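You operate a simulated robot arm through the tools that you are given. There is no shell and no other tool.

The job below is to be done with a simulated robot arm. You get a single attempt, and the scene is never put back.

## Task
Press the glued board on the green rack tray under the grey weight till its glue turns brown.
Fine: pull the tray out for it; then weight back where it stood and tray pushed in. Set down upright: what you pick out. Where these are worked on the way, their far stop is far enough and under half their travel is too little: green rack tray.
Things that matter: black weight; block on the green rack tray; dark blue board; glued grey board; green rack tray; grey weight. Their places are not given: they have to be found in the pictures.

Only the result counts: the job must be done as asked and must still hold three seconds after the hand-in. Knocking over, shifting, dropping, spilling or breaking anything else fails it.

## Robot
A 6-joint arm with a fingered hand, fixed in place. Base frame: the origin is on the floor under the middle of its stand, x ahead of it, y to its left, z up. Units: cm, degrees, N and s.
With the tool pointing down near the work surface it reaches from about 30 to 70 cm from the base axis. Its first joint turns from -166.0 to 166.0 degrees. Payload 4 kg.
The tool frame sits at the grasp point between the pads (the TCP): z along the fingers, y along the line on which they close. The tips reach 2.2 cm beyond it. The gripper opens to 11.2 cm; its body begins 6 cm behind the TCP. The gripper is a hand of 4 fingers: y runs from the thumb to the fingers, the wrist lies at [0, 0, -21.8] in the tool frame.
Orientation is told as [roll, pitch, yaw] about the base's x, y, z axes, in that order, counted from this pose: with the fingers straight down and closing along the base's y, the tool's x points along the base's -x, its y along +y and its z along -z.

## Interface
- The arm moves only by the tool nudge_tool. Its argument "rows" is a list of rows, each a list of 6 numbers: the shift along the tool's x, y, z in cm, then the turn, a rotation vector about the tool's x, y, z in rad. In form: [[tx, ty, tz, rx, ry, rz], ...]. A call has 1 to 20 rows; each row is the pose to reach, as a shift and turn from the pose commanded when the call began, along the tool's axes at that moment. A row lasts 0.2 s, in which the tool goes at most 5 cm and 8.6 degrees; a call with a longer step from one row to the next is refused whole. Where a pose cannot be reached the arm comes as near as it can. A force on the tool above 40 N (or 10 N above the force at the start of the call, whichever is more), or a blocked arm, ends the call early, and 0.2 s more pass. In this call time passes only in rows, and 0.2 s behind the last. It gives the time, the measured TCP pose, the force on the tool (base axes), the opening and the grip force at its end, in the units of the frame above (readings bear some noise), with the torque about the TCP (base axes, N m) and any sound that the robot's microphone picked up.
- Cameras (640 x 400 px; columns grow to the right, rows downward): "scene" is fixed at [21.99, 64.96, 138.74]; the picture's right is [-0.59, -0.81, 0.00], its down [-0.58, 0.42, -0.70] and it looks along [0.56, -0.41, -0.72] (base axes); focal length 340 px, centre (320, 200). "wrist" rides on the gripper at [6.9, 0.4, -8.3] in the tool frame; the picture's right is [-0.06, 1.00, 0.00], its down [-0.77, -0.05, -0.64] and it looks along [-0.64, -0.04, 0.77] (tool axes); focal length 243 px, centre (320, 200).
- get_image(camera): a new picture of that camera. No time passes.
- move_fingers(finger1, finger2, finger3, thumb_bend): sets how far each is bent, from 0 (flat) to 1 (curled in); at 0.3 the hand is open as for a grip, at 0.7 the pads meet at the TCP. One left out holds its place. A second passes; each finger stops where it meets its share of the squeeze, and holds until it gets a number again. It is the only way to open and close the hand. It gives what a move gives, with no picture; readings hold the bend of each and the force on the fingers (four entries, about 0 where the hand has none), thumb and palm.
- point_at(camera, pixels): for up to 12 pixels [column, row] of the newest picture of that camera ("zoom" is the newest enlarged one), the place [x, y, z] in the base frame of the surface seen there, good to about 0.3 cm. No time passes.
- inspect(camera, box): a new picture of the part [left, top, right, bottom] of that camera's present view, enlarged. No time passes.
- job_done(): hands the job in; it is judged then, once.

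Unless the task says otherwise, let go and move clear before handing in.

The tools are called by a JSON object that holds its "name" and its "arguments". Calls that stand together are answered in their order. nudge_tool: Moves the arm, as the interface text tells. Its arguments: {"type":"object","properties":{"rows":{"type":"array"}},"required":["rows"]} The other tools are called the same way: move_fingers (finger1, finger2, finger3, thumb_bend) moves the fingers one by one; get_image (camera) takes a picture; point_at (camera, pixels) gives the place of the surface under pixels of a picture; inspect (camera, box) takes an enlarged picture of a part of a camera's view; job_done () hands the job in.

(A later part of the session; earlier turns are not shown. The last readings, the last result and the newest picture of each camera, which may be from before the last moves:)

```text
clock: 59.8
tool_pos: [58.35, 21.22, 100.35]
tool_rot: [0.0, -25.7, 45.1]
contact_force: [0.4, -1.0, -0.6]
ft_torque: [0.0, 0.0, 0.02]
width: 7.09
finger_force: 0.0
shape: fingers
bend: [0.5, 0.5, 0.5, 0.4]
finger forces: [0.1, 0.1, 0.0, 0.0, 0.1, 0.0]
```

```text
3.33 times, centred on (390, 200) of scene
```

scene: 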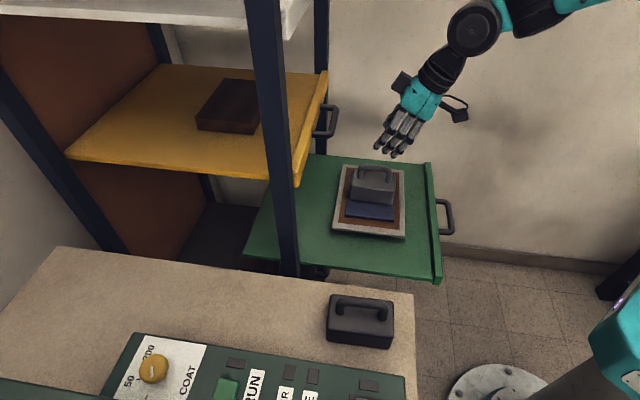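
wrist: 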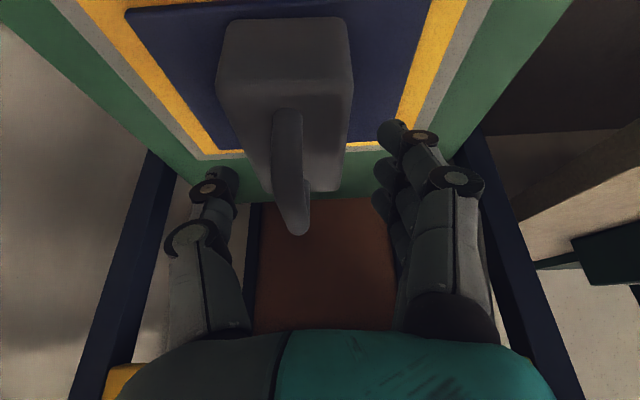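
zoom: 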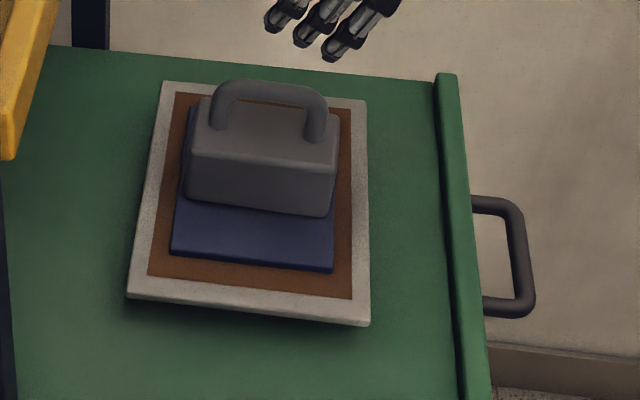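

The glue has turned brown (zoom (160,270)) after a few seconds under the weight. Now I take the weight off: first I measure the handle from the present view.

{"name": "get_image", "arguments": {"camera": "wrist"}}

{"name": "point_at", "arguments": {"camera": "zoom", "pixels": [[225, 95], [270, 86], [310, 98], [218, 122], [316, 135], [195, 150], [338, 160], [190, 195], [330, 210], [260, 90], [205, 110], [260, 155]]}}

```text
taken
```

wrist: 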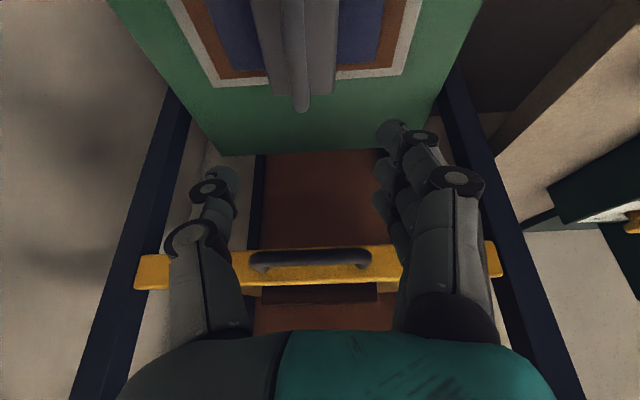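

```text
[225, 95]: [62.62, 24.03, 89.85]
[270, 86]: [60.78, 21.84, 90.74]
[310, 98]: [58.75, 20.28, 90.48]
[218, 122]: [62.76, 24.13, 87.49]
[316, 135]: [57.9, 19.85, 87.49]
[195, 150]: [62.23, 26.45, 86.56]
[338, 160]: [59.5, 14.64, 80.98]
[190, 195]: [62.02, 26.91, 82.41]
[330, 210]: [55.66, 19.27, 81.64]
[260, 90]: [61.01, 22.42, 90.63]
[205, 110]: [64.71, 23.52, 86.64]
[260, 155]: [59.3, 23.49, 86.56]
```

I refine the bar's centre line from the wrist view, which looks down on it at (300,60).

{"name": "point_at", "arguments": {"camera": "wrist", "pixels": [[296, 10], [298, 40], [300, 70], [301, 90], [302, 105], [290, 70], [309, 70], [272, 90], [328, 88], [288, 30], [307, 30], [302, 98]]}}

```text
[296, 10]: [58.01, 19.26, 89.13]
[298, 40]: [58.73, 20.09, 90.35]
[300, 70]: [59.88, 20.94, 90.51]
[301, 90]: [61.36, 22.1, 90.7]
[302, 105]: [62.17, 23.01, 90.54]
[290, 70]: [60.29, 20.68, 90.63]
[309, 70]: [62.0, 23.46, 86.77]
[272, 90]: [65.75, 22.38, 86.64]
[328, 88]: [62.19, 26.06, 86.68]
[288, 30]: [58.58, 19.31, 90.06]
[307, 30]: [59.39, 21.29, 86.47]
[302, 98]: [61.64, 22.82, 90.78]
```

The bar's centre is at n≈−58.2, t≈−27.5 with a yaw about 4° less than 45°. I move to 6 cm above with tilt 20° and yaw 41°, so the grip aligns with the handle.

{"name": "nudge_tool", "arguments": {"rows": [[0.08, -0.18, 1.17, 0.0075, 0.025, 0.016], [0.16, -0.35, 2.34, 0.015, 0.05, 0.032], [0.25, -0.53, 3.5, 0.0225, 0.075, 0.047], [0.33, -0.7, 4.67, 0.03, 0.1, 0.063]]}}

{"name": "get_image", "arguments": {"camera": "wrist"}}

{"name": "get_image", "arguments": {"camera": "scene"}}

{"name": "point_at", "arguments": {"camera": "wrist", "pixels": [[300, 30], [300, 60], [301, 90], [302, 110], [302, 130], [303, 145]]}}

```text
clock: 60.8
tool_pos: [60.16, 22.07, 95.99]
tool_rot: [-0.1, -20.0, 41.0]
contact_force: [0.0, 1.4, 0.1]
ft_torque: [-0.01, -0.04, 0.01]
width: 7.07
finger_force: 0.0
shape: fingers
bend: [0.5, 0.5, 0.5, 0.4]
finger forces: [0.0, 0.0, 0.0, 0.1, 0.0, 0.0]
```

```text
taken
```

wrist: 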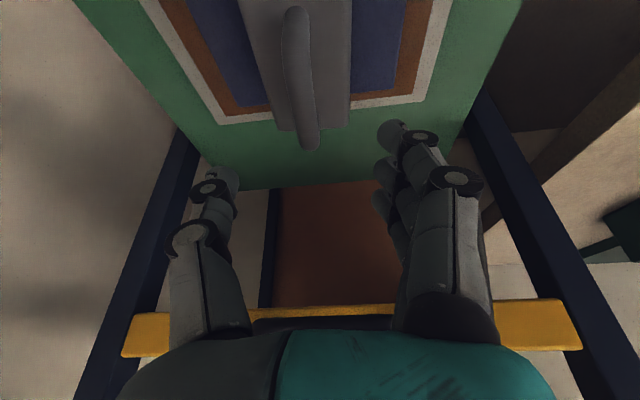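

```text
taken
```

scene: 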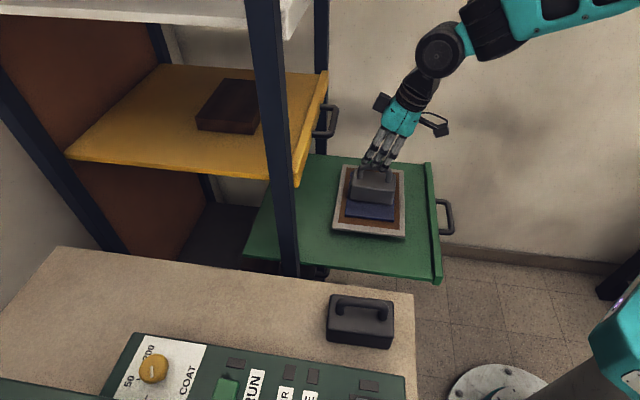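

```text
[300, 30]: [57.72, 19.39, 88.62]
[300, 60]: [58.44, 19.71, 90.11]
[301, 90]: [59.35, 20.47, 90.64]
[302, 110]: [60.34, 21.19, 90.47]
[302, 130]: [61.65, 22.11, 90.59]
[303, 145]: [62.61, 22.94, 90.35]
```

The tool is aligned with the bar (bar at y≈−0.7 in the tool frame, centred lengthwise). I descend 6.1 cm around the handle.

{"name": "nudge_tool", "arguments": {"rows": [[0.45, -0.03, 1.1, 0, 0, 0], [0.95, -0.06, 2.35, 0, 0, 0], [1.4, -0.09, 3.5, 0, 0, 0], [1.8, -0.12, 4.5, 0, 0, 0], [2.1, -0.14, 5.2, 0, 0, 0], [2.28, -0.15, 5.66, 0, 0, 0]]}}

{"name": "get_image", "arguments": {"camera": "wrist"}}

{"name": "inspect", "arguments": {"camera": "scene", "box": [320, 110, 480, 260]}}

```text
clock: 62.2
tool_pos: [60.13, 21.64, 89.91]
tool_rot: [-0.2, -20.0, 41.0]
contact_force: [0.0, -0.2, 0.6]
ft_torque: [-0.01, -0.02, 0.04]
width: 7.11
finger_force: 0.0
shape: fingers
bend: [0.5, 0.5, 0.5, 0.4]
finger forces: [0.1, 0.0, 0.1, 0.0, 0.1, 0.0]
```

```text
taken
```

wrist: 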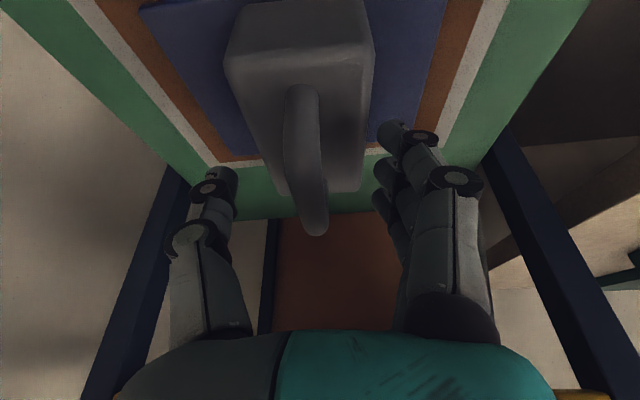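

```text
2.67 times, centred on (400, 185) of scene
```

zoom: 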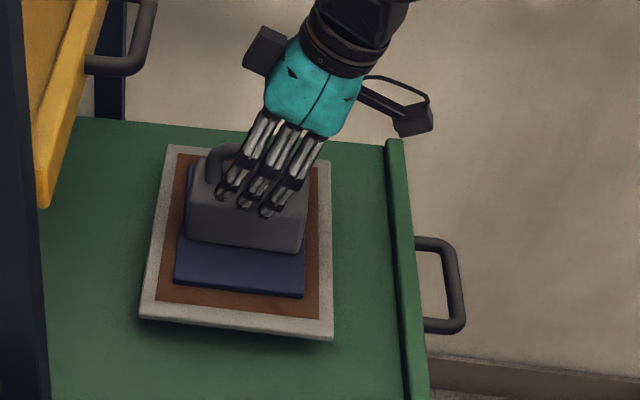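

No contact and the bar lies between thumb and fingers. I close the hand to its squeeze.

{"name": "move_fingers", "arguments": {"finger1": 0.66, "finger2": 0.66, "finger3": 0.66, "thumb_bend": 0.66}}

{"name": "move_fingers", "arguments": {"finger1": 0.85, "finger2": 0.85, "finger3": 0.85, "thumb_bend": 0.85}}

{"name": "get_image", "arguments": {"camera": "wrist"}}

{"name": "inspect", "arguments": {"camera": "scene", "box": [320, 110, 480, 260]}}

```text
clock: 63.2
tool_pos: [60.17, 21.6, 89.94]
tool_rot: [-0.2, -20.1, 41.0]
contact_force: [-0.2, 0.0, -0.7]
ft_torque: [-0.01, 0.02, 0.01]
width: 1.75
finger_force: 0.3
shape: fingers
bend: [0.66, 0.66, 0.66, 0.66]
finger forces: [0.0, 0.0, 0.0, 0.0, 0.3, 0.0]
```

```text
clock: 64.2
tool_pos: [60.18, 21.56, 90.0]
tool_rot: [-0.2, -19.9, 41.1]
contact_force: [0.0, -0.5, -12.9]
ft_torque: [0.04, 0.06, 0.0]
width: 0.6
finger_force: 18.0
shape: fingers
bend: [0.81, 0.78, 0.75, 0.73]
finger forces: [7.7, 0.0, 9.5, 0.1, 20.0, 0.0]
```

```text
taken
```

wrist: 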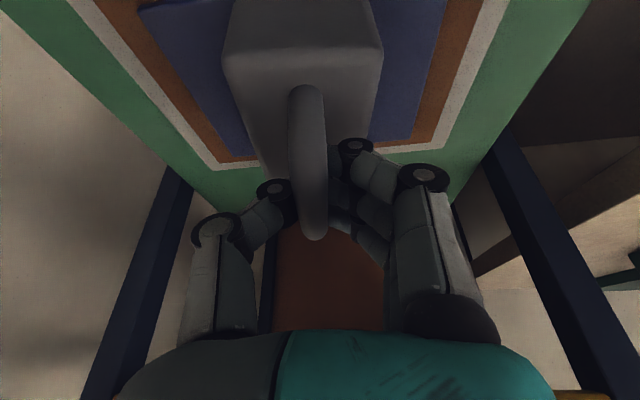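

```text
2.67 times, centred on (400, 185) of scene
```

zoom: 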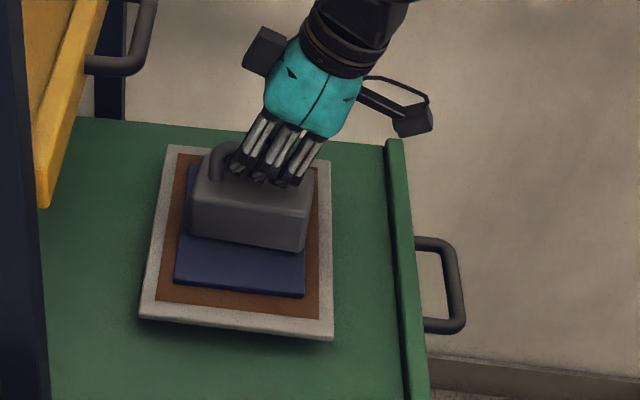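

A symmetric grip (7.7, 9.5, thumb 20 N) already carries 13 N with little torque. I lift the weight straight up slowly.

{"name": "nudge_tool", "arguments": {"rows": [[-0.07, 0, -0.19, 0, 0, 0], [-0.17, 0, -0.47, 0, 0, 0], [-0.34, 0, -0.94, 0, 0, 0], [-0.6, 0, -1.65, 0, 0, 0], [-0.96, 0, -2.63, 0, 0, 0], [-1.37, 0, -3.76, 0, 0, 0], [-1.78, 0, -4.89, 0, 0, 0], [-2.22, 0, -6.1, 0, 0, 0], [-2.6, 0, -7.14, 0, 0, 0], [-2.87, 0, -7.9, 0, 0, 0]]}}

{"name": "get_image", "arguments": {"camera": "scene"}}

{"name": "get_image", "arguments": {"camera": "wrist"}}

{"name": "inspect", "arguments": {"camera": "scene", "box": [320, 90, 480, 250]}}

```text
clock: 66.4
tool_pos: [60.08, 21.76, 98.25]
tool_rot: [-0.3, -20.0, 40.9]
contact_force: [0.0, 1.4, -13.9]
ft_torque: [0.06, 0.08, -0.01]
width: 0.6
finger_force: 19.0
shape: fingers
bend: [0.81, 0.78, 0.75, 0.73]
finger forces: [8.3, 0.0, 9.0, 0.1, 20.1, 0.0]
```

```text
taken
```

scene: 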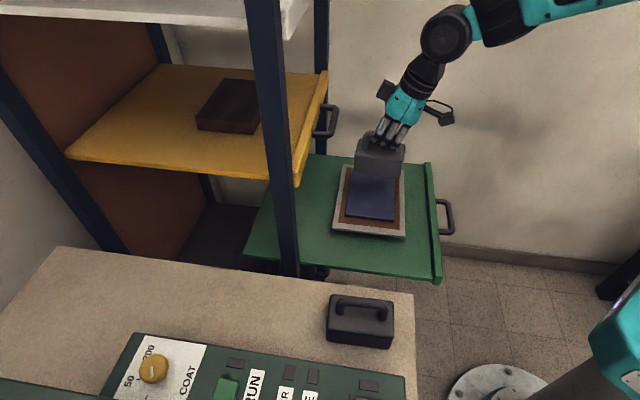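

```text
taken
```

wrist: 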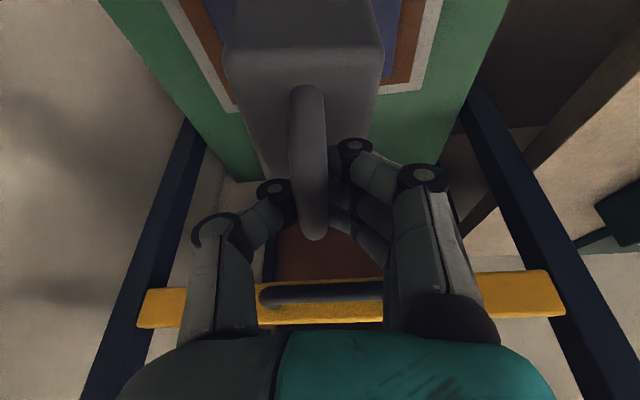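

```text
2.50 times, centred on (400, 170) of scene
```

zoom: 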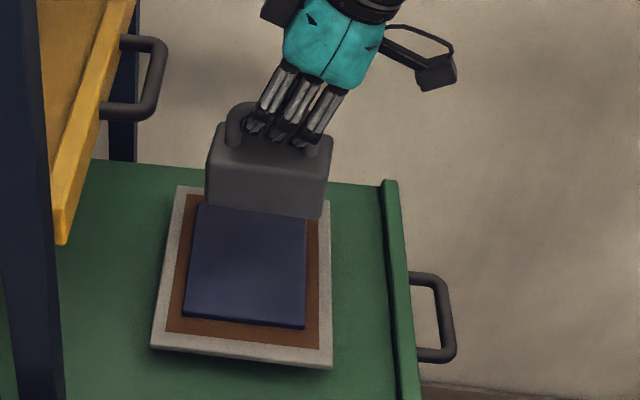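

The boards stayed in place, glue brown. I measure how the weight hangs now, to plan its set-down.

{"name": "point_at", "arguments": {"camera": "scene", "pixels": [[360, 145], [357, 153], [370, 157], [385, 160], [400, 161], [357, 171], [378, 174], [399, 175], [356, 165], [401, 168], [365, 150], [356.5, 156]]}}

{"name": "point_at", "arguments": {"camera": "wrist", "pixels": [[230, 60], [375, 55], [300, 58], [240, 75], [370, 72], [235, 25], [372, 20], [304, 100], [308, 150], [312, 200], [316, 230], [250, 110]]}}

```text
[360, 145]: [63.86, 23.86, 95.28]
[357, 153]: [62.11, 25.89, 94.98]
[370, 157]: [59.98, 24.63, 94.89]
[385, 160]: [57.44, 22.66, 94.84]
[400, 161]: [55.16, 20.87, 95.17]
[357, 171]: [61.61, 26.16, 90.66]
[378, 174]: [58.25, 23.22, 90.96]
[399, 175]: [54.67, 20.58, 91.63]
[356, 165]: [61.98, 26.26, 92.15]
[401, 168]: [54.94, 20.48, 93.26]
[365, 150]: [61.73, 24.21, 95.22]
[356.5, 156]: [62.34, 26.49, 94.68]
```

```text
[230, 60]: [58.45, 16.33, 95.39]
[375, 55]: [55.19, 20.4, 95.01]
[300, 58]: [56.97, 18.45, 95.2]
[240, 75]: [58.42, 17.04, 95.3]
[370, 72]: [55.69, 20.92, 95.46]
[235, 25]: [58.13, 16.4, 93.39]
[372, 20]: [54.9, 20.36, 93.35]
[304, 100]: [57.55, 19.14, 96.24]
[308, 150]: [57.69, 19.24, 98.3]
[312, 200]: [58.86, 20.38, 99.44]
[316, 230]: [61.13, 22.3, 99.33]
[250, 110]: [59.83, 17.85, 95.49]
```

The weight hangs level within about 1° and its centre is close to the TCP (0.2 cm out, 0.5 cm toward −y). I lift it further, move it outward and restore yaw 45°.

{"name": "nudge_tool", "arguments": {"rows": [[0.08, -0.01, -0.4, -0.001, 0, -0.002], [0.26, -0.02, -1.2, -0.003, 0, -0.007], [0.52, -0.05, -2.4, -0.005, 0, -0.015], [0.82, -0.07, -3.8, -0.008, 0, -0.023], [1.12, -0.1, -5.2, -0.012, 0, -0.032], [1.42, -0.13, -6.6, -0.015, 0, -0.04], [1.72, -0.16, -8.0, -0.018, 0, -0.049], [1.99, -0.18, -9.25, -0.021, 0, -0.057], [2.19, -0.2, -10.2, -0.023, 0, -0.062], [2.32, -0.21, -10.8, -0.024, 0, -0.066]]}}

{"name": "get_image", "arguments": {"camera": "scene"}}

```text
clock: 68.6
tool_pos: [55.73, 17.68, 107.75]
tool_rot: [-0.3, -19.9, 45.1]
contact_force: [0.3, -0.7, -13.8]
ft_torque: [0.04, 0.06, -0.01]
width: 0.62
finger_force: 18.7
shape: fingers
bend: [0.81, 0.78, 0.75, 0.73]
finger forces: [8.5, 0.0, 8.7, 0.0, 20.1, 0.0]
```

```text
taken
```

scene: 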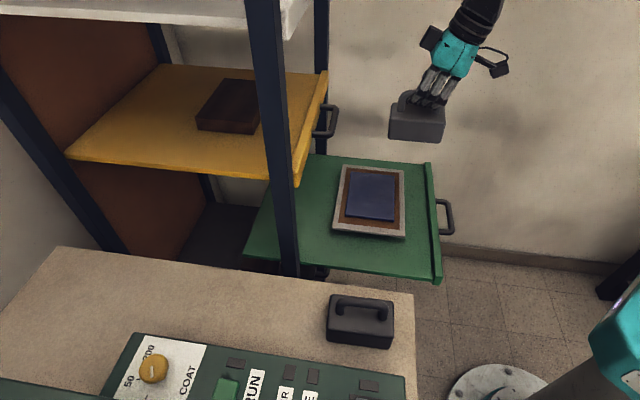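

The boards are intact with brown glue and the weight is steady. I carry it back along the reverse path, toward the bench above the black weight's height.

{"name": "nudge_tool", "arguments": {"rows": [[0, 0.4, 0, 0, 0, 0], [0, 1.2, 0, 0, 0, 0], [0, 2.6, 0, 0, 0, 0], [0, 4.4, 0, 0, 0, 0], [0, 6.4, 0, 0, 0, 0], [0, 8.4, 0, 0, 0, 0], [0, 10.4, 0, 0, 0, 0], [0, 12.4, 0, 0, 0, 0], [0, 14.4, 0, 0, 0, 0], [0, 16.4, 0, 0, 0, 0], [-0.28, 18.4, 0.1, 0, 0, 0], [-0.94, 20.4, 0.34, 0, 0, 0], [-1.88, 22.4, 0.68, 0, 0, 0], [-3.01, 24.4, 1.09, 0, 0, 0], [-4.14, 26.4, 1.5, 0, 0, 0], [-5.26, 28.4, 1.92, 0, 0, 0], [-6.58, 30.4, 2.39, 0, 0, 0], [-7.9, 32.0, 2.87, 0, 0, 0], [-9.02, 33.2, 3.28, 0, 0, 0], [-9.78, 33.8, 3.56, 0, 0, 0]]}}

{"name": "get_image", "arguments": {"camera": "scene"}}

{"name": "get_image", "arguments": {"camera": "wrist"}}

```text
clock: 72.8
tool_pos: [39.07, 49.02, 107.51]
tool_rot: [-0.2, -19.9, 45.0]
contact_force: [0.7, 0.2, -14.0]
ft_torque: [0.02, 0.06, -0.02]
width: 0.63
finger_force: 18.4
shape: fingers
bend: [0.82, 0.79, 0.75, 0.73]
finger forces: [8.0, 0.0, 8.6, 0.0, 20.5, 0.1]
```

```text
taken
```

scene: 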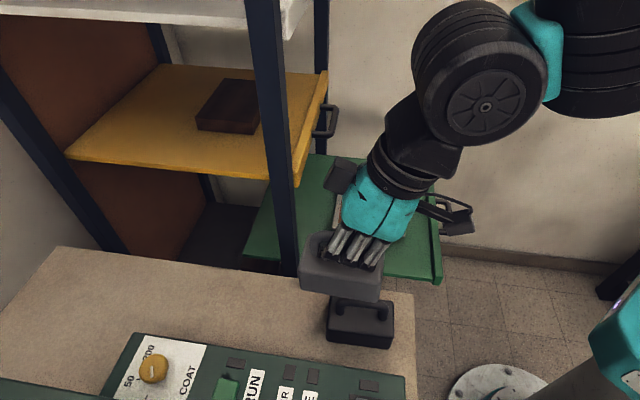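

```text
taken
```

wrist: 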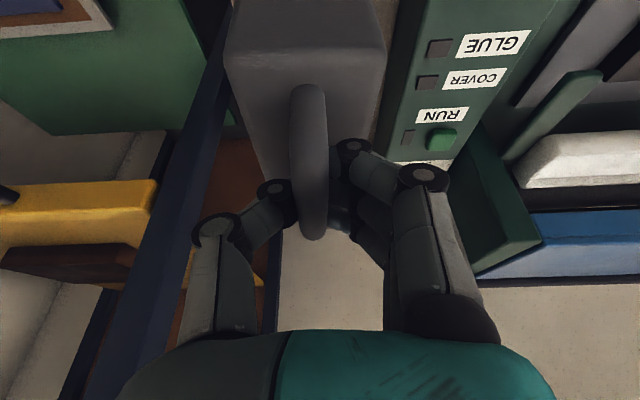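

The weight is above the black weight's end at safe height (bottom about 99.5 cm). I move inward and down to above its original spot.

{"name": "nudge_tool", "arguments": {"rows": [[-0.4, 0, 0.36, 0, 0, 0], [-1.26, -0.01, 1.21, 0, 0, 0], [-2.34, -0.02, 2.35, 0, 0, 0], [-3.42, -0.03, 3.47, 0, 0, 0], [-4.49, -0.04, 4.61, 0, 0, 0], [-5.54, -0.05, 5.84, 0, 0, 0], [-6.58, -0.06, 7.08, 0, 0, 0], [-7.53, -0.07, 8.28, 0, 0, 0], [-8.29, -0.08, 9.4, 0, 0, 0], [-8.76, -0.09, 10.43, 0, 0, 0], [-8.94, -0.1, 11.13, 0, 0, 0]]}}

{"name": "get_image", "arguments": {"camera": "scene"}}

{"name": "get_image", "arguments": {"camera": "wrist"}}

{"name": "inspect", "arguments": {"camera": "scene", "box": [190, 200, 350, 350]}}

```text
clock: 75.2
tool_pos: [47.94, 57.46, 100.1]
tool_rot: [-0.3, -19.9, 45.1]
contact_force: [-0.8, -0.5, -13.4]
ft_torque: [0.0, 0.05, -0.03]
width: 0.64
finger_force: 18.5
shape: fingers
bend: [0.82, 0.79, 0.75, 0.73]
finger forces: [8.2, 0.1, 8.2, 0.0, 20.4, 0.1]
```

```text
taken
```

scene: 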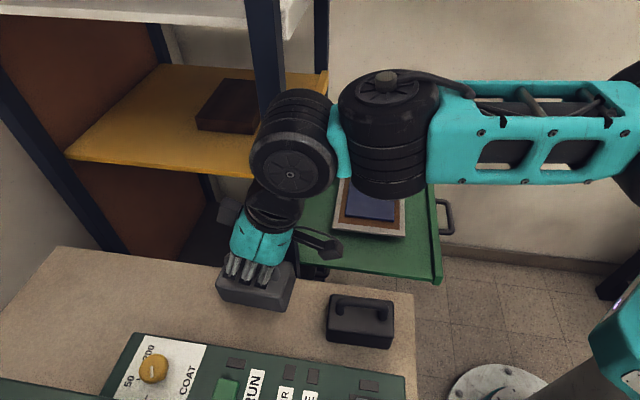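

```text
taken
```

wrist: 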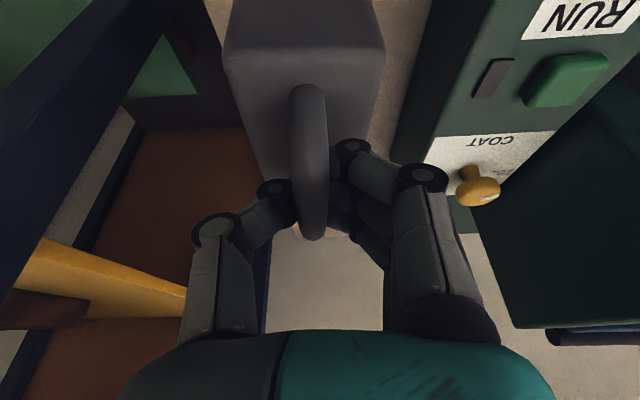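

```text
2.67 times, centred on (270, 275) of scene
```

zoom: 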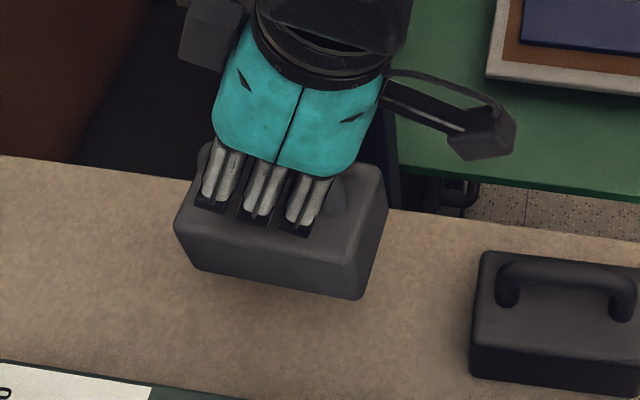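

I measure the hanging weight's corners against its original place before lowering.

{"name": "point_at", "arguments": {"camera": "scene", "pixels": [[219, 281], [218, 285], [235, 289], [255, 293], [283, 298], [289, 270], [222, 296], [283, 308], [250, 302], [286, 290], [222, 278], [290, 280]]}}

{"name": "point_at", "arguments": {"camera": "wrist", "pixels": [[230, 62], [378, 58], [300, 60], [240, 75], [370, 72], [235, 25], [374, 20], [304, 100], [308, 150], [312, 200], [314, 230], [250, 110]]}}

```text
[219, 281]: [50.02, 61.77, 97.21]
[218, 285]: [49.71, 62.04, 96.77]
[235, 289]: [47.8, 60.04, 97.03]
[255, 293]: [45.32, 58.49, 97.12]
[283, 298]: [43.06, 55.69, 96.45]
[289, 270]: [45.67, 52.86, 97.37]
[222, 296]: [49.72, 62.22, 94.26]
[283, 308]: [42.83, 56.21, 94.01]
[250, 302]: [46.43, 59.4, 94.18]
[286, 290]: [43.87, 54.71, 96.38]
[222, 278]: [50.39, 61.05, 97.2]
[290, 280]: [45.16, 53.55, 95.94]
```

```text
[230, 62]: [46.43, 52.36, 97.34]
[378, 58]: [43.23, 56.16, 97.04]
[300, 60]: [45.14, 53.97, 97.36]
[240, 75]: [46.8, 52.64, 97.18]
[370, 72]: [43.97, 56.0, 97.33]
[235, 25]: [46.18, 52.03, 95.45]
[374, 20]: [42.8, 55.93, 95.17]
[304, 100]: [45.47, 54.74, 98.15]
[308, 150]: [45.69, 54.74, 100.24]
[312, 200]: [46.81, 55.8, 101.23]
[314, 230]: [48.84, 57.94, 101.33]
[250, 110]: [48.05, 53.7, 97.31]
```

The weight hovers within about 0.3 cm of its original spot with the same orientation and level (top 97.2–97.4). I lower it 6.5 cm.

{"name": "nudge_tool", "arguments": {"rows": [[0.2, 0, 0.6, 0, 0, 0], [0.55, 0, 1.7, 0, 0, 0], [0.95, 0, 2.9, 0, 0, 0], [1.35, 0, 4.1, 0, 0, 0], [1.67, 0, 5.1, 0, 0, 0], [1.9, 0, 5.8, 0, 0, 0], [2.03, 0, 6.18, 0, 0, 0]]}}

{"name": "get_image", "arguments": {"camera": "scene"}}

{"name": "get_image", "arguments": {"camera": "wrist"}}

{"name": "inspect", "arguments": {"camera": "scene", "box": [200, 260, 420, 400]}}

```text
clock: 76.8
tool_pos: [48.1, 57.62, 93.55]
tool_rot: [-0.2, -19.9, 45.1]
contact_force: [0.5, 0.1, -14.8]
ft_torque: [0.06, 0.04, 0.02]
width: 0.63
finger_force: 18.6
shape: fingers
bend: [0.82, 0.79, 0.75, 0.73]
finger forces: [8.6, 0.0, 8.0, 0.0, 20.6, 0.1]
```

```text
taken
```

scene: 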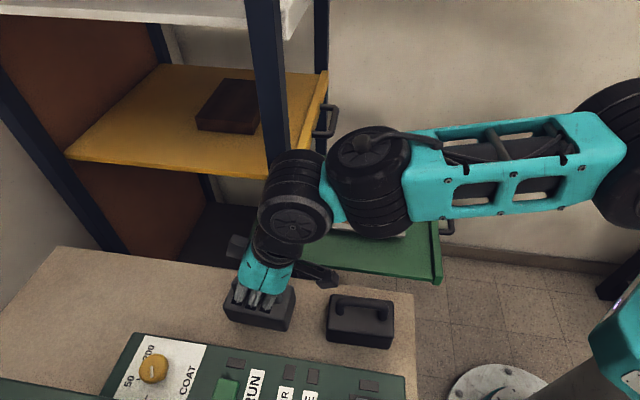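

```text
taken
```

wrist: 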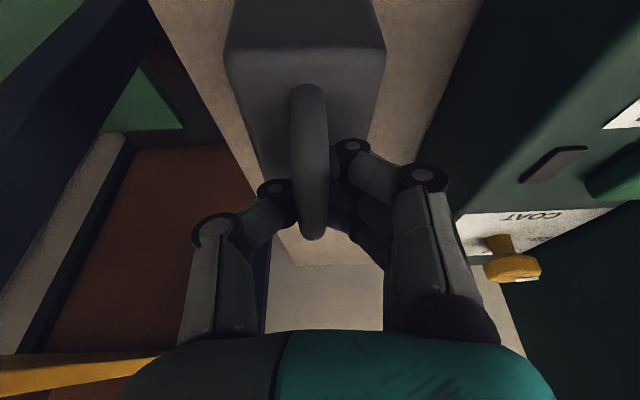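

```text
2.86 times, centred on (310, 330) of scene
```

zoom: 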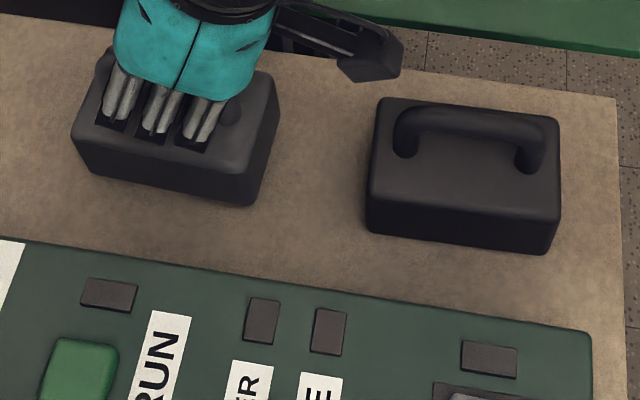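

Compared with the original zoom, the weight is turned about 3.5° clockwise. I correct the yaw by +3.5° and lower the last bit.

{"name": "nudge_tool", "arguments": {"rows": [[0, 0, 0, -0.01, 0, -0.028], [0, 0, 0, -0.0205, 0, -0.0564], [0.05, 0, 0.14, -0.0205, 0, -0.0564], [0.1, 0, 0.28, -0.0205, 0, -0.0564], [0.14, 0, 0.38, -0.0205, 0, -0.0564]]}}

{"name": "get_image", "arguments": {"camera": "scene"}}

{"name": "inspect", "arguments": {"camera": "scene", "box": [200, 260, 420, 400]}}

```text
clock: 78.0
tool_pos: [48.29, 57.74, 93.22]
tool_rot: [-0.1, -19.9, 48.5]
contact_force: [-0.9, 0.4, -14.2]
ft_torque: [0.04, 0.1, -0.01]
width: 0.63
finger_force: 18.8
shape: fingers
bend: [0.82, 0.79, 0.75, 0.73]
finger forces: [8.6, 0.1, 7.8, 0.0, 20.6, 0.0]
```

```text
taken
```

scene: 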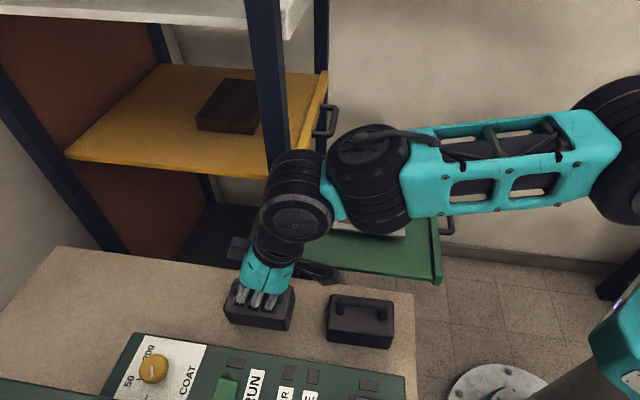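

```text
2.86 times, centred on (310, 330) of scene
```

zoom: 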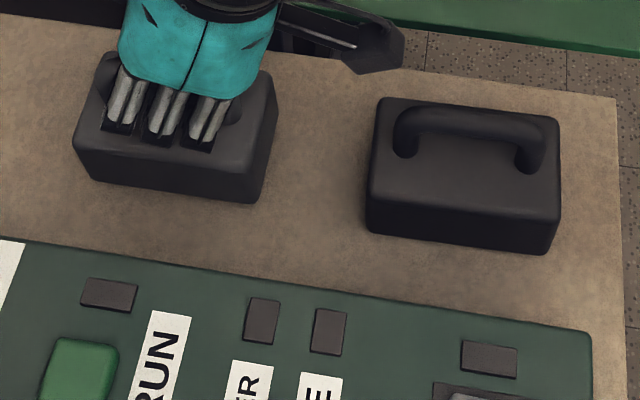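

The outline now matches the original almost exactly (bottom edge slope 0.14 vs 0.15, offset about 0.15 cm). I lower the remaining few millimetres.

{"name": "nudge_tool", "arguments": {"rows": [[0.03, 0, 0.09, 0, 0, 0], [0.05, 0, 0.19, 0, 0, 0], [0.08, 0, 0.26, 0, 0, 0]]}}

```text
clock: 78.8
tool_pos: [48.16, 57.86, 92.93]
tool_rot: [-0.1, -19.9, 48.5]
contact_force: [0.7, -1.1, -10.5]
ft_torque: [0.08, 0.02, -0.02]
width: 0.62
finger_force: 18.2
shape: fingers
bend: [0.82, 0.79, 0.76, 0.73]
finger forces: [8.7, 0.1, 7.3, 0.0, 21.0, 0.0]
```

Touchdown has begun (load 10.5 N). I continue in tiny steps until the bench carries the weight.

{"name": "nudge_tool", "arguments": {"rows": [[0.03, 0, 0.09, 0, 0, 0], [0.06, 0, 0.18, 0, 0, 0]]}}

```text
clock: 79.4
tool_pos: [48.02, 57.55, 92.85]
tool_rot: [-0.2, -20.0, 48.4]
contact_force: [1.3, 0.2, -4.5]
ft_torque: [0.08, 0.01, 0.0]
width: 0.65
finger_force: 18.0
shape: fingers
bend: [0.82, 0.79, 0.76, 0.73]
finger forces: [8.7, 0.1, 6.7, 0.0, 20.3, 0.0]
```

Load is 4.5 N, nearly standing. I loosen the hand in small stages and raise it in between, so no finger tip pushes on the weight.

{"name": "nudge_tool", "arguments": {"rows": [[0.02, 0, 0.06, 0, 0, 0]]}}

{"name": "move_fingers", "arguments": {"finger1": 0.76, "finger2": 0.74, "finger3": 0.71, "thumb_bend": 0.67}}

{"name": "get_image", "arguments": {"camera": "wrist"}}

{"name": "inspect", "arguments": {"camera": "scene", "box": [200, 260, 420, 400]}}

```text
clock: 79.8
tool_pos: [48.15, 57.79, 92.85]
tool_rot: [-0.2, -20.2, 48.5]
contact_force: [1.0, 4.1, -1.8]
ft_torque: [0.06, 0.0, 0.04]
width: 0.64
finger_force: 7.7
shape: fingers
bend: [0.83, 0.8, 0.76, 0.74]
finger forces: [8.5, 0.0, 6.3, 0.0, 0.9, 0.0]
```

```text
clock: 80.8
tool_pos: [48.08, 57.73, 92.73]
tool_rot: [-0.2, -20.1, 48.5]
contact_force: [-0.1, 1.4, 0.1]
ft_torque: [0.02, 0.0, 0.01]
width: 0.79
finger_force: 0.7
shape: fingers
bend: [0.76, 0.74, 0.71, 0.67]
finger forces: [0.2, 0.0, 0.1, 0.0, 0.0, 0.1]
```

```text
taken
```

wrist: 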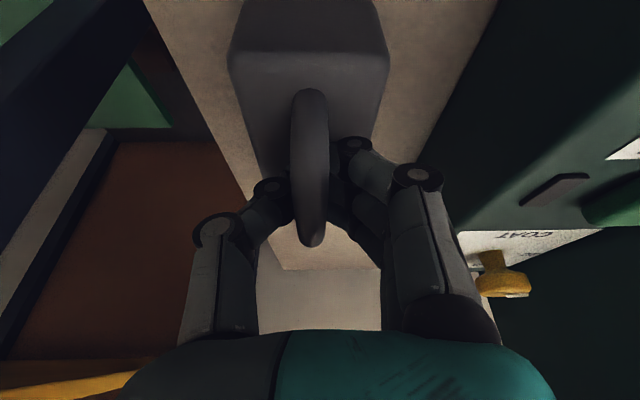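

```text
2.86 times, centred on (310, 330) of scene
```

zoom: 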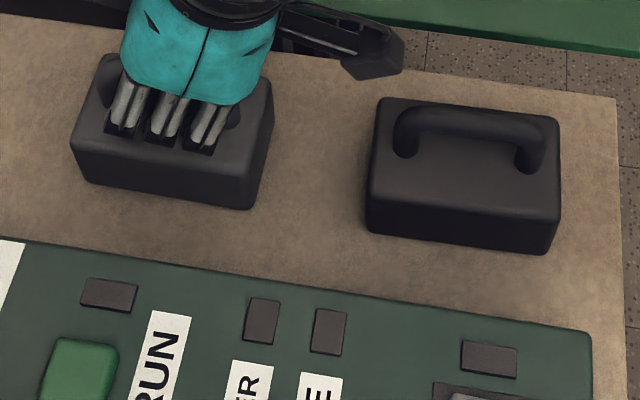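

The weight now stands on the bench, matching its original outline, and the grip is released (forces about 0). I raise 0.3 cm and open further.

{"name": "nudge_tool", "arguments": {"rows": [[-0.1, 0, -0.28, 0, 0, 0]]}}

{"name": "move_fingers", "arguments": {"finger1": 0.65, "finger2": 0.65, "finger3": 0.65, "thumb_bend": 0.58}}

{"name": "get_image", "arguments": {"camera": "wrist"}}

```text
clock: 81.2
tool_pos: [48.13, 57.8, 92.93]
tool_rot: [-0.3, -20.0, 48.5]
contact_force: [0.2, 0.0, -1.0]
ft_torque: [0.03, -0.03, 0.02]
width: 0.77
finger_force: 0.1
shape: fingers
bend: [0.76, 0.74, 0.71, 0.67]
finger forces: [0.2, 0.0, 0.1, 0.0, 0.0, 0.0]
```

```text
clock: 82.2
tool_pos: [48.14, 57.71, 93.11]
tool_rot: [-0.2, -20.0, 48.4]
contact_force: [0.3, -0.5, 3.7]
ft_torque: [0.0, 0.03, -0.05]
width: 2.53
finger_force: 2.5
shape: fingers
bend: [0.68, 0.65, 0.65, 0.57]
finger forces: [4.2, 0.0, 0.0, 0.1, 0.1, 0.0]
```

```text
taken
```

wrist: 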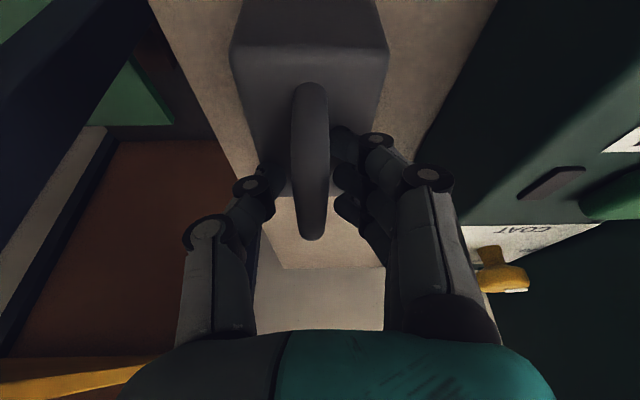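

Finger 1's tip lightly touches the weight's top (4 N). I raise 0.4 cm, then open to 0.55.

{"name": "nudge_tool", "arguments": {"rows": [[-0.07, 0, -0.19, 0, 0, 0], [-0.14, 0, -0.38, 0, 0, 0]]}}

{"name": "move_fingers", "arguments": {"finger1": 0.55, "finger2": 0.55, "finger3": 0.55, "thumb_bend": 0.45}}

{"name": "get_image", "arguments": {"camera": "wrist"}}

{"name": "inspect", "arguments": {"camera": "scene", "box": [200, 260, 420, 400]}}

```text
clock: 82.8
tool_pos: [48.05, 57.68, 93.3]
tool_rot: [-0.2, -19.8, 48.4]
contact_force: [0.9, 0.5, 0.0]
ft_torque: [0.02, -0.03, 0.01]
width: 2.77
finger_force: 0.0
shape: fingers
bend: [0.65, 0.65, 0.65, 0.57]
finger forces: [0.0, 0.0, 0.0, 0.0, 0.0, 0.0]
```

```text
clock: 83.8
tool_pos: [48.1, 57.63, 93.51]
tool_rot: [-0.1, -20.0, 48.4]
contact_force: [0.0, 0.1, 0.9]
ft_torque: [0.02, 0.02, -0.01]
width: 5.69
finger_force: 0.1
shape: fingers
bend: [0.55, 0.55, 0.55, 0.45]
finger forces: [0.1, 0.1, 0.0, 0.0, 0.0, 0.0]
```

```text
taken
```

wrist: 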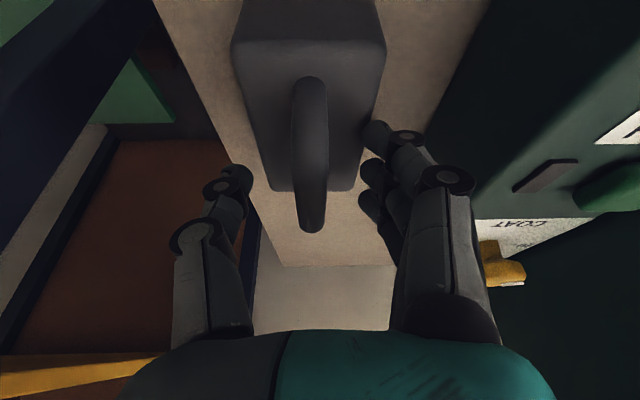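

```text
2.86 times, centred on (310, 330) of scene
```

zoom: 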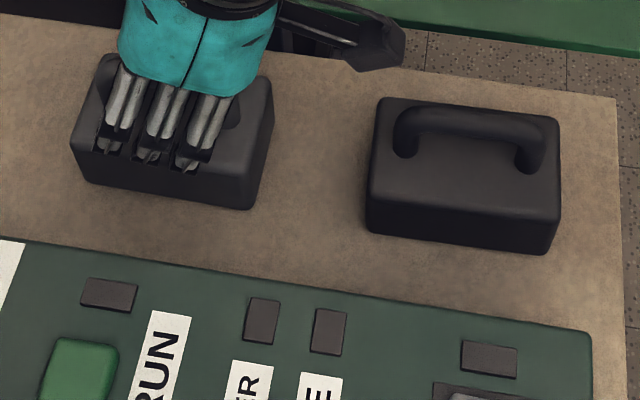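

The weight stands upright exactly in its old outline and the hand is free. I lift off vertically, then outward.

{"name": "nudge_tool", "arguments": {"rows": [[-0.34, 0, -0.94, 0, 0, 0], [-0.86, 0, -2.35, 0, 0, 0], [-1.54, 0, -4.23, 0, 0, 0], [-2.22, 0, -6.11, 0, 0, 0], [-2.91, 0, -7.99, 0, 0, 0], [-2.01, 0, -9.91, 0, 0, 0], [-0.64, 0, -12.01, 0, 0, 0], [0.72, 0, -14.1, 0, 0, 0], [2.26, 0, -15.73, 0, 0, 0], [4.14, 0, -16.41, 0, 0, 0], [6.02, 0, -17.09, 0, 0, 0]]}}

{"name": "get_image", "arguments": {"camera": "scene"}}

{"name": "get_image", "arguments": {"camera": "wrist"}}

```text
clock: 86.2
tool_pos: [40.44, 49.01, 107.55]
tool_rot: [-0.2, -20.0, 48.4]
contact_force: [0.9, 0.1, 0.4]
ft_torque: [-0.01, 0.0, 0.05]
width: 5.7
finger_force: 0.0
shape: fingers
bend: [0.55, 0.55, 0.55, 0.45]
finger forces: [0.1, 0.0, 0.1, 0.1, 0.1, 0.0]
```

```text
taken
```

scene: 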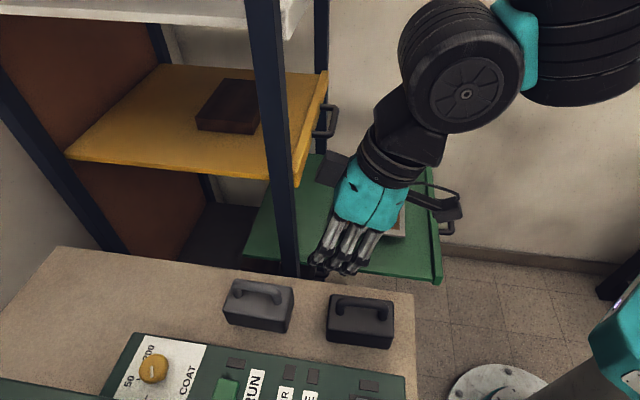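

```text
taken
```

wrist: 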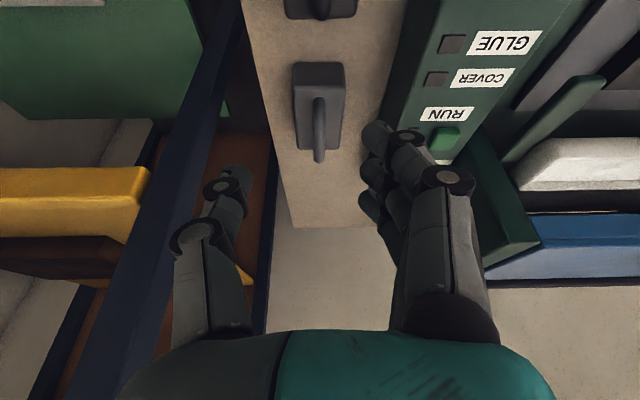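

The grey weight is back at (258,305), upright, and nothing else has moved. I now move back toward the tray's front, first translating away from the bench.

{"name": "nudge_tool", "arguments": {"rows": [[1.45, -1.86, -0.58, 0, 0, 0], [2.9, -3.72, -1.15, 0, 0, 0], [4.35, -5.58, -1.73, 0, 0, 0], [5.8, -7.44, -2.3, 0, 0, 0], [7.25, -9.3, -2.88, 0, 0, 0], [8.7, -11.16, -3.45, 0, 0, 0], [10.15, -13.02, -4.03, 0, 0, 0], [11.6, -14.88, -4.6, 0, 0, 0], [13.05, -16.74, -5.18, 0, 0, 0], [14.5, -18.6, -5.75, 0, 0, 0]]}}

{"name": "nudge_tool", "arguments": {"rows": [[1.29, -0.94, 0.14, -0.023, -0.026, 0.114], [2.59, -1.89, 0.27, -0.046, -0.053, 0.228], [3.88, -2.83, 0.41, -0.068, -0.079, 0.342], [5.18, -3.77, 0.55, -0.091, -0.106, 0.455], [6.47, -4.71, 0.69, -0.114, -0.132, 0.569], [7.77, -5.66, 0.82, -0.137, -0.159, 0.683], [9.06, -6.6, 0.96, -0.16, -0.185, 0.797], [10.35, -7.54, 1.1, -0.182, -0.211, 0.911], [11.65, -8.49, 1.23, -0.205, -0.238, 1.025], [12.94, -9.43, 1.37, -0.228, -0.264, 1.139], [14.24, -10.37, 1.51, -0.251, -0.291, 1.252], [15.53, -11.31, 1.65, -0.273, -0.317, 1.366], [16.83, -12.26, 1.78, -0.296, -0.344, 1.48], [18.12, -13.2, 1.92, -0.319, -0.37, 1.594]]}}

{"name": "get_image", "arguments": {"camera": "scene"}}

{"name": "get_image", "arguments": {"camera": "wrist"}}

```text
clock: 88.4
tool_pos: [43.88, 25.27, 107.84]
tool_rot: [-0.3, -20.0, 48.5]
contact_force: [0.3, 0.0, -0.1]
ft_torque: [-0.02, 0.0, 0.0]
width: 5.67
finger_force: 0.1
shape: fingers
bend: [0.55, 0.55, 0.55, 0.45]
finger forces: [0.1, 0.0, 0.1, 0.0, 0.2, 0.0]
```

```text
clock: 91.4
tool_pos: [43.01, 4.04, 100.0]
tool_rot: [45.0, -0.1, -45.1]
contact_force: [-0.2, 0.1, -0.5]
ft_torque: [0.01, -0.02, 0.02]
width: 5.71
finger_force: 0.2
shape: fingers
bend: [0.55, 0.55, 0.55, 0.45]
finger forces: [0.1, 0.0, 0.0, 0.0, 0.0, 0.1]
```

```text
taken
```

scene: 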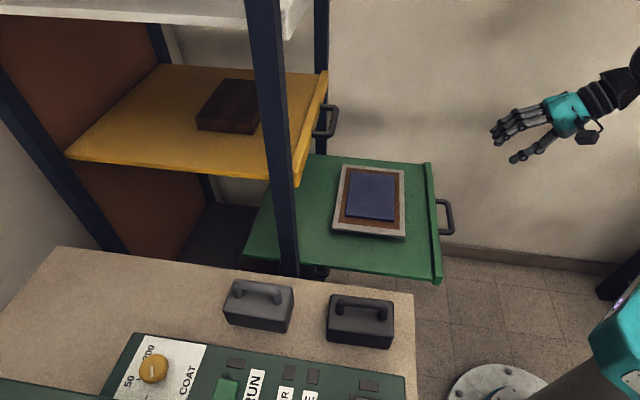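

```text
taken
```

wrist: 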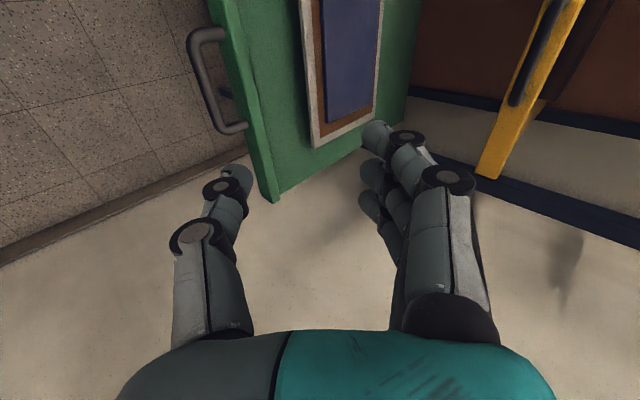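

The scene shows both weights in place and the stack with brown glue. I check the grey weight's final position against the original and measure the handle now.

{"name": "inspect", "arguments": {"camera": "scene", "box": [200, 260, 420, 400]}}

{"name": "point_at", "arguments": {"camera": "scene", "pixels": [[238, 287], [276, 300], [257.5, 288.5], [236, 283], [290, 289], [227, 306], [286, 313], [229, 324], [284, 332], [451, 205], [453.5, 217], [452, 228]]}}

{"name": "point_at", "arguments": {"camera": "wrist", "pixels": [[196, 60], [200, 80], [210, 115], [215, 35], [238, 128], [232, 70], [245, 100], [250, 60], [262, 150], [235, 20]]}}

```text
2.86 times, centred on (310, 330) of scene
```

zoom: 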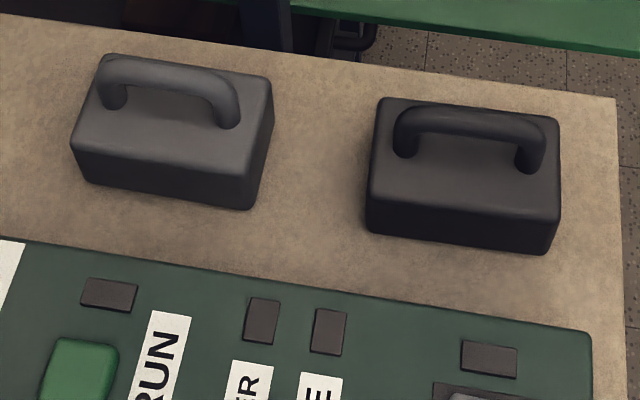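

```text
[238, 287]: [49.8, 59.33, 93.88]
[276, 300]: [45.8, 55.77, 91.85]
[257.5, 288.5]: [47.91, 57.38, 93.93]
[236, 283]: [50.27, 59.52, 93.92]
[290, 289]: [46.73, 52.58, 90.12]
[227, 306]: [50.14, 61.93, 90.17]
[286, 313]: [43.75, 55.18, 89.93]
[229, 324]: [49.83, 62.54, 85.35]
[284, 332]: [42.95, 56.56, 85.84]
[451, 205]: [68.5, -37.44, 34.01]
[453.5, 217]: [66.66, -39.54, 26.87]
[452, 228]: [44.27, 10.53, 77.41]
```

```text
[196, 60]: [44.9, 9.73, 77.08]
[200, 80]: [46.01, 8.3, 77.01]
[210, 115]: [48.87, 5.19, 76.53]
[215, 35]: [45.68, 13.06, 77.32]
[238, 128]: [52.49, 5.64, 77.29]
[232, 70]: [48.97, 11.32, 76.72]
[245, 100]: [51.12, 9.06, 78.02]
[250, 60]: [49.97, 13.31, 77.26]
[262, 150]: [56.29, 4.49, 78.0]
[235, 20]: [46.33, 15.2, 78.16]
```

The weight's points match the original to 2–3 mm. The bar's centre is now about [47.3, 8.0, 76.7]; I descend in front of it, then approach along the tool axis.

{"name": "move_fingers", "arguments": {"finger1": 0.5, "finger2": 0.5, "finger3": 0.5, "thumb_bend": 0.45}}

{"name": "nudge_tool", "arguments": {"rows": [[-0.03, -1.4, 1.55, 0, 0, 0], [-0.06, -3.1, 3.4, 0, 0, 0], [-0.09, -4.8, 5.3, 0, 0, 0], [-0.12, -6.5, 7.25, 0, 0, 0], [-0.15, -8.2, 9.2, 0, 0, 0], [-0.18, -9.9, 11.1, 0, 0, 0], [-0.2, -11.6, 13.0, 0, 0, 0], [-0.22, -13.0, 14.55, 0, 0, 0], [-0.24, -13.88, 15.54, 0, 0, 0]]}}

{"name": "get_image", "arguments": {"camera": "wrist"}}

{"name": "get_image", "arguments": {"camera": "scene"}}

```text
clock: 92.4
tool_pos: [43.09, 4.15, 100.06]
tool_rot: [45.0, -0.2, -45.0]
contact_force: [-0.1, 0.9, 0.2]
ft_torque: [0.04, -0.01, -0.01]
width: 6.38
finger_force: 0.1
shape: fingers
bend: [0.5, 0.5, 0.5, 0.45]
finger forces: [0.0, 0.0, 0.1, 0.1, 0.0, 0.0]
```

```text
clock: 94.4
tool_pos: [44.3, 4.68, 79.28]
tool_rot: [45.1, -0.2, -45.1]
contact_force: [0.6, -0.6, -0.1]
ft_torque: [0.01, 0.0, -0.01]
width: 6.39
finger_force: 0.0
shape: fingers
bend: [0.5, 0.5, 0.5, 0.45]
finger forces: [0.1, 0.0, 0.1, 0.1, 0.0, 0.0]
```

```text
taken
```

wrist: 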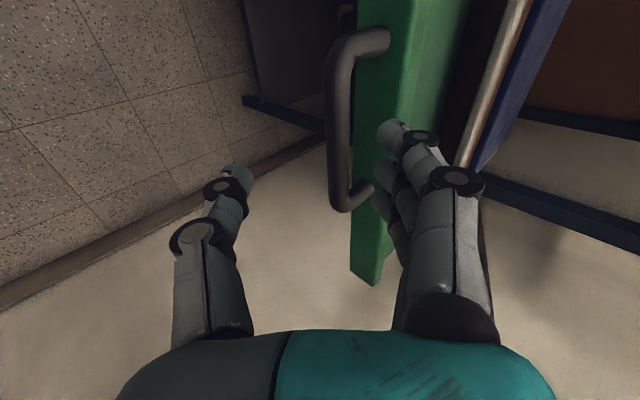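

```text
taken
```

scene: 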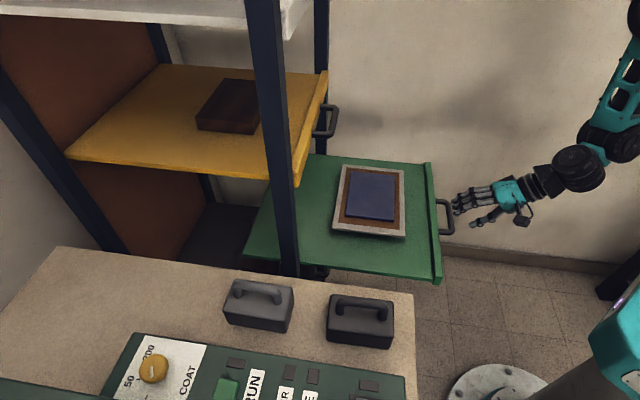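

The bar at (340,120) lines up as in the first approach. I advance 4.3 cm along the tool axis, then close on the bar.

{"name": "nudge_tool", "arguments": {"rows": [[0, 0, 1.0, 0, 0, 0], [0, 0, 2.2, 0, 0, 0], [0, 0, 3.3, 0, 0, 0], [0, 0, 4.2, 0, 0, 0]]}}

{"name": "get_image", "arguments": {"camera": "wrist"}}

```text
clock: 95.4
tool_pos: [46.27, 6.86, 76.3]
tool_rot: [45.0, -0.2, -45.0]
contact_force: [-0.1, 0.3, 0.5]
ft_torque: [0.01, 0.02, -0.03]
width: 6.39
finger_force: 0.0
shape: fingers
bend: [0.5, 0.5, 0.5, 0.45]
finger forces: [0.0, 0.0, 0.0, 0.0, 0.0, 0.0]
```

```text
taken
```

wrist: 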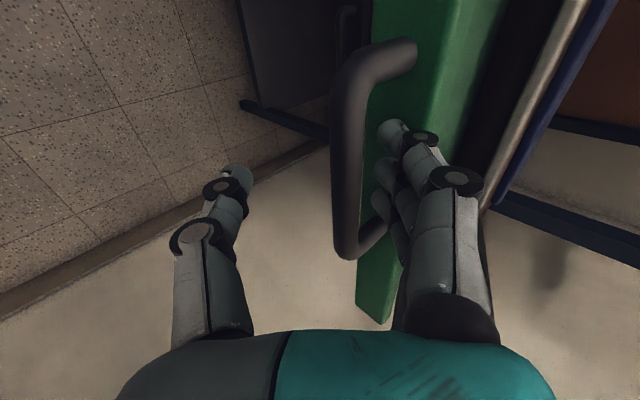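

The fingers are again behind the bar with no contact. I close only the thumb so the bar is held between thumb and fingers, leaving the fingers clear of the tray face.

{"name": "move_fingers", "arguments": {"thumb_bend": 0.8}}

{"name": "get_image", "arguments": {"camera": "wrist"}}

{"name": "get_image", "arguments": {"camera": "scene"}}

```text
clock: 96.4
tool_pos: [46.22, 6.8, 76.23]
tool_rot: [44.9, -0.1, -45.0]
contact_force: [-1.4, -1.2, -6.1]
ft_torque: [-0.02, 0.0, 0.04]
width: 2.59
finger_force: 2.7
shape: fingers
bend: [0.5, 0.5, 0.5, 0.76]
finger forces: [0.1, 0.1, 0.1, 0.1, 5.4, 0.0]
```

```text
taken
```

wrist: 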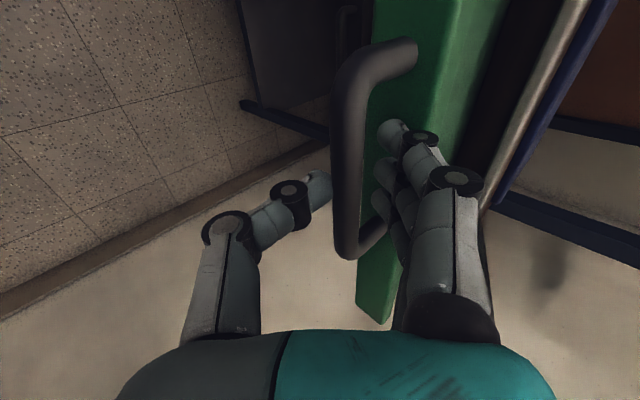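

```text
taken
```

scene: 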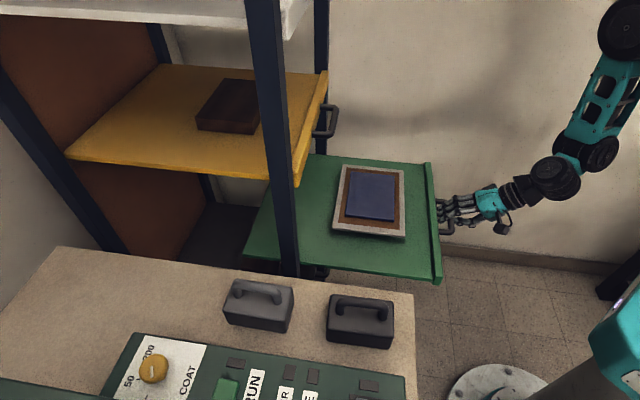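

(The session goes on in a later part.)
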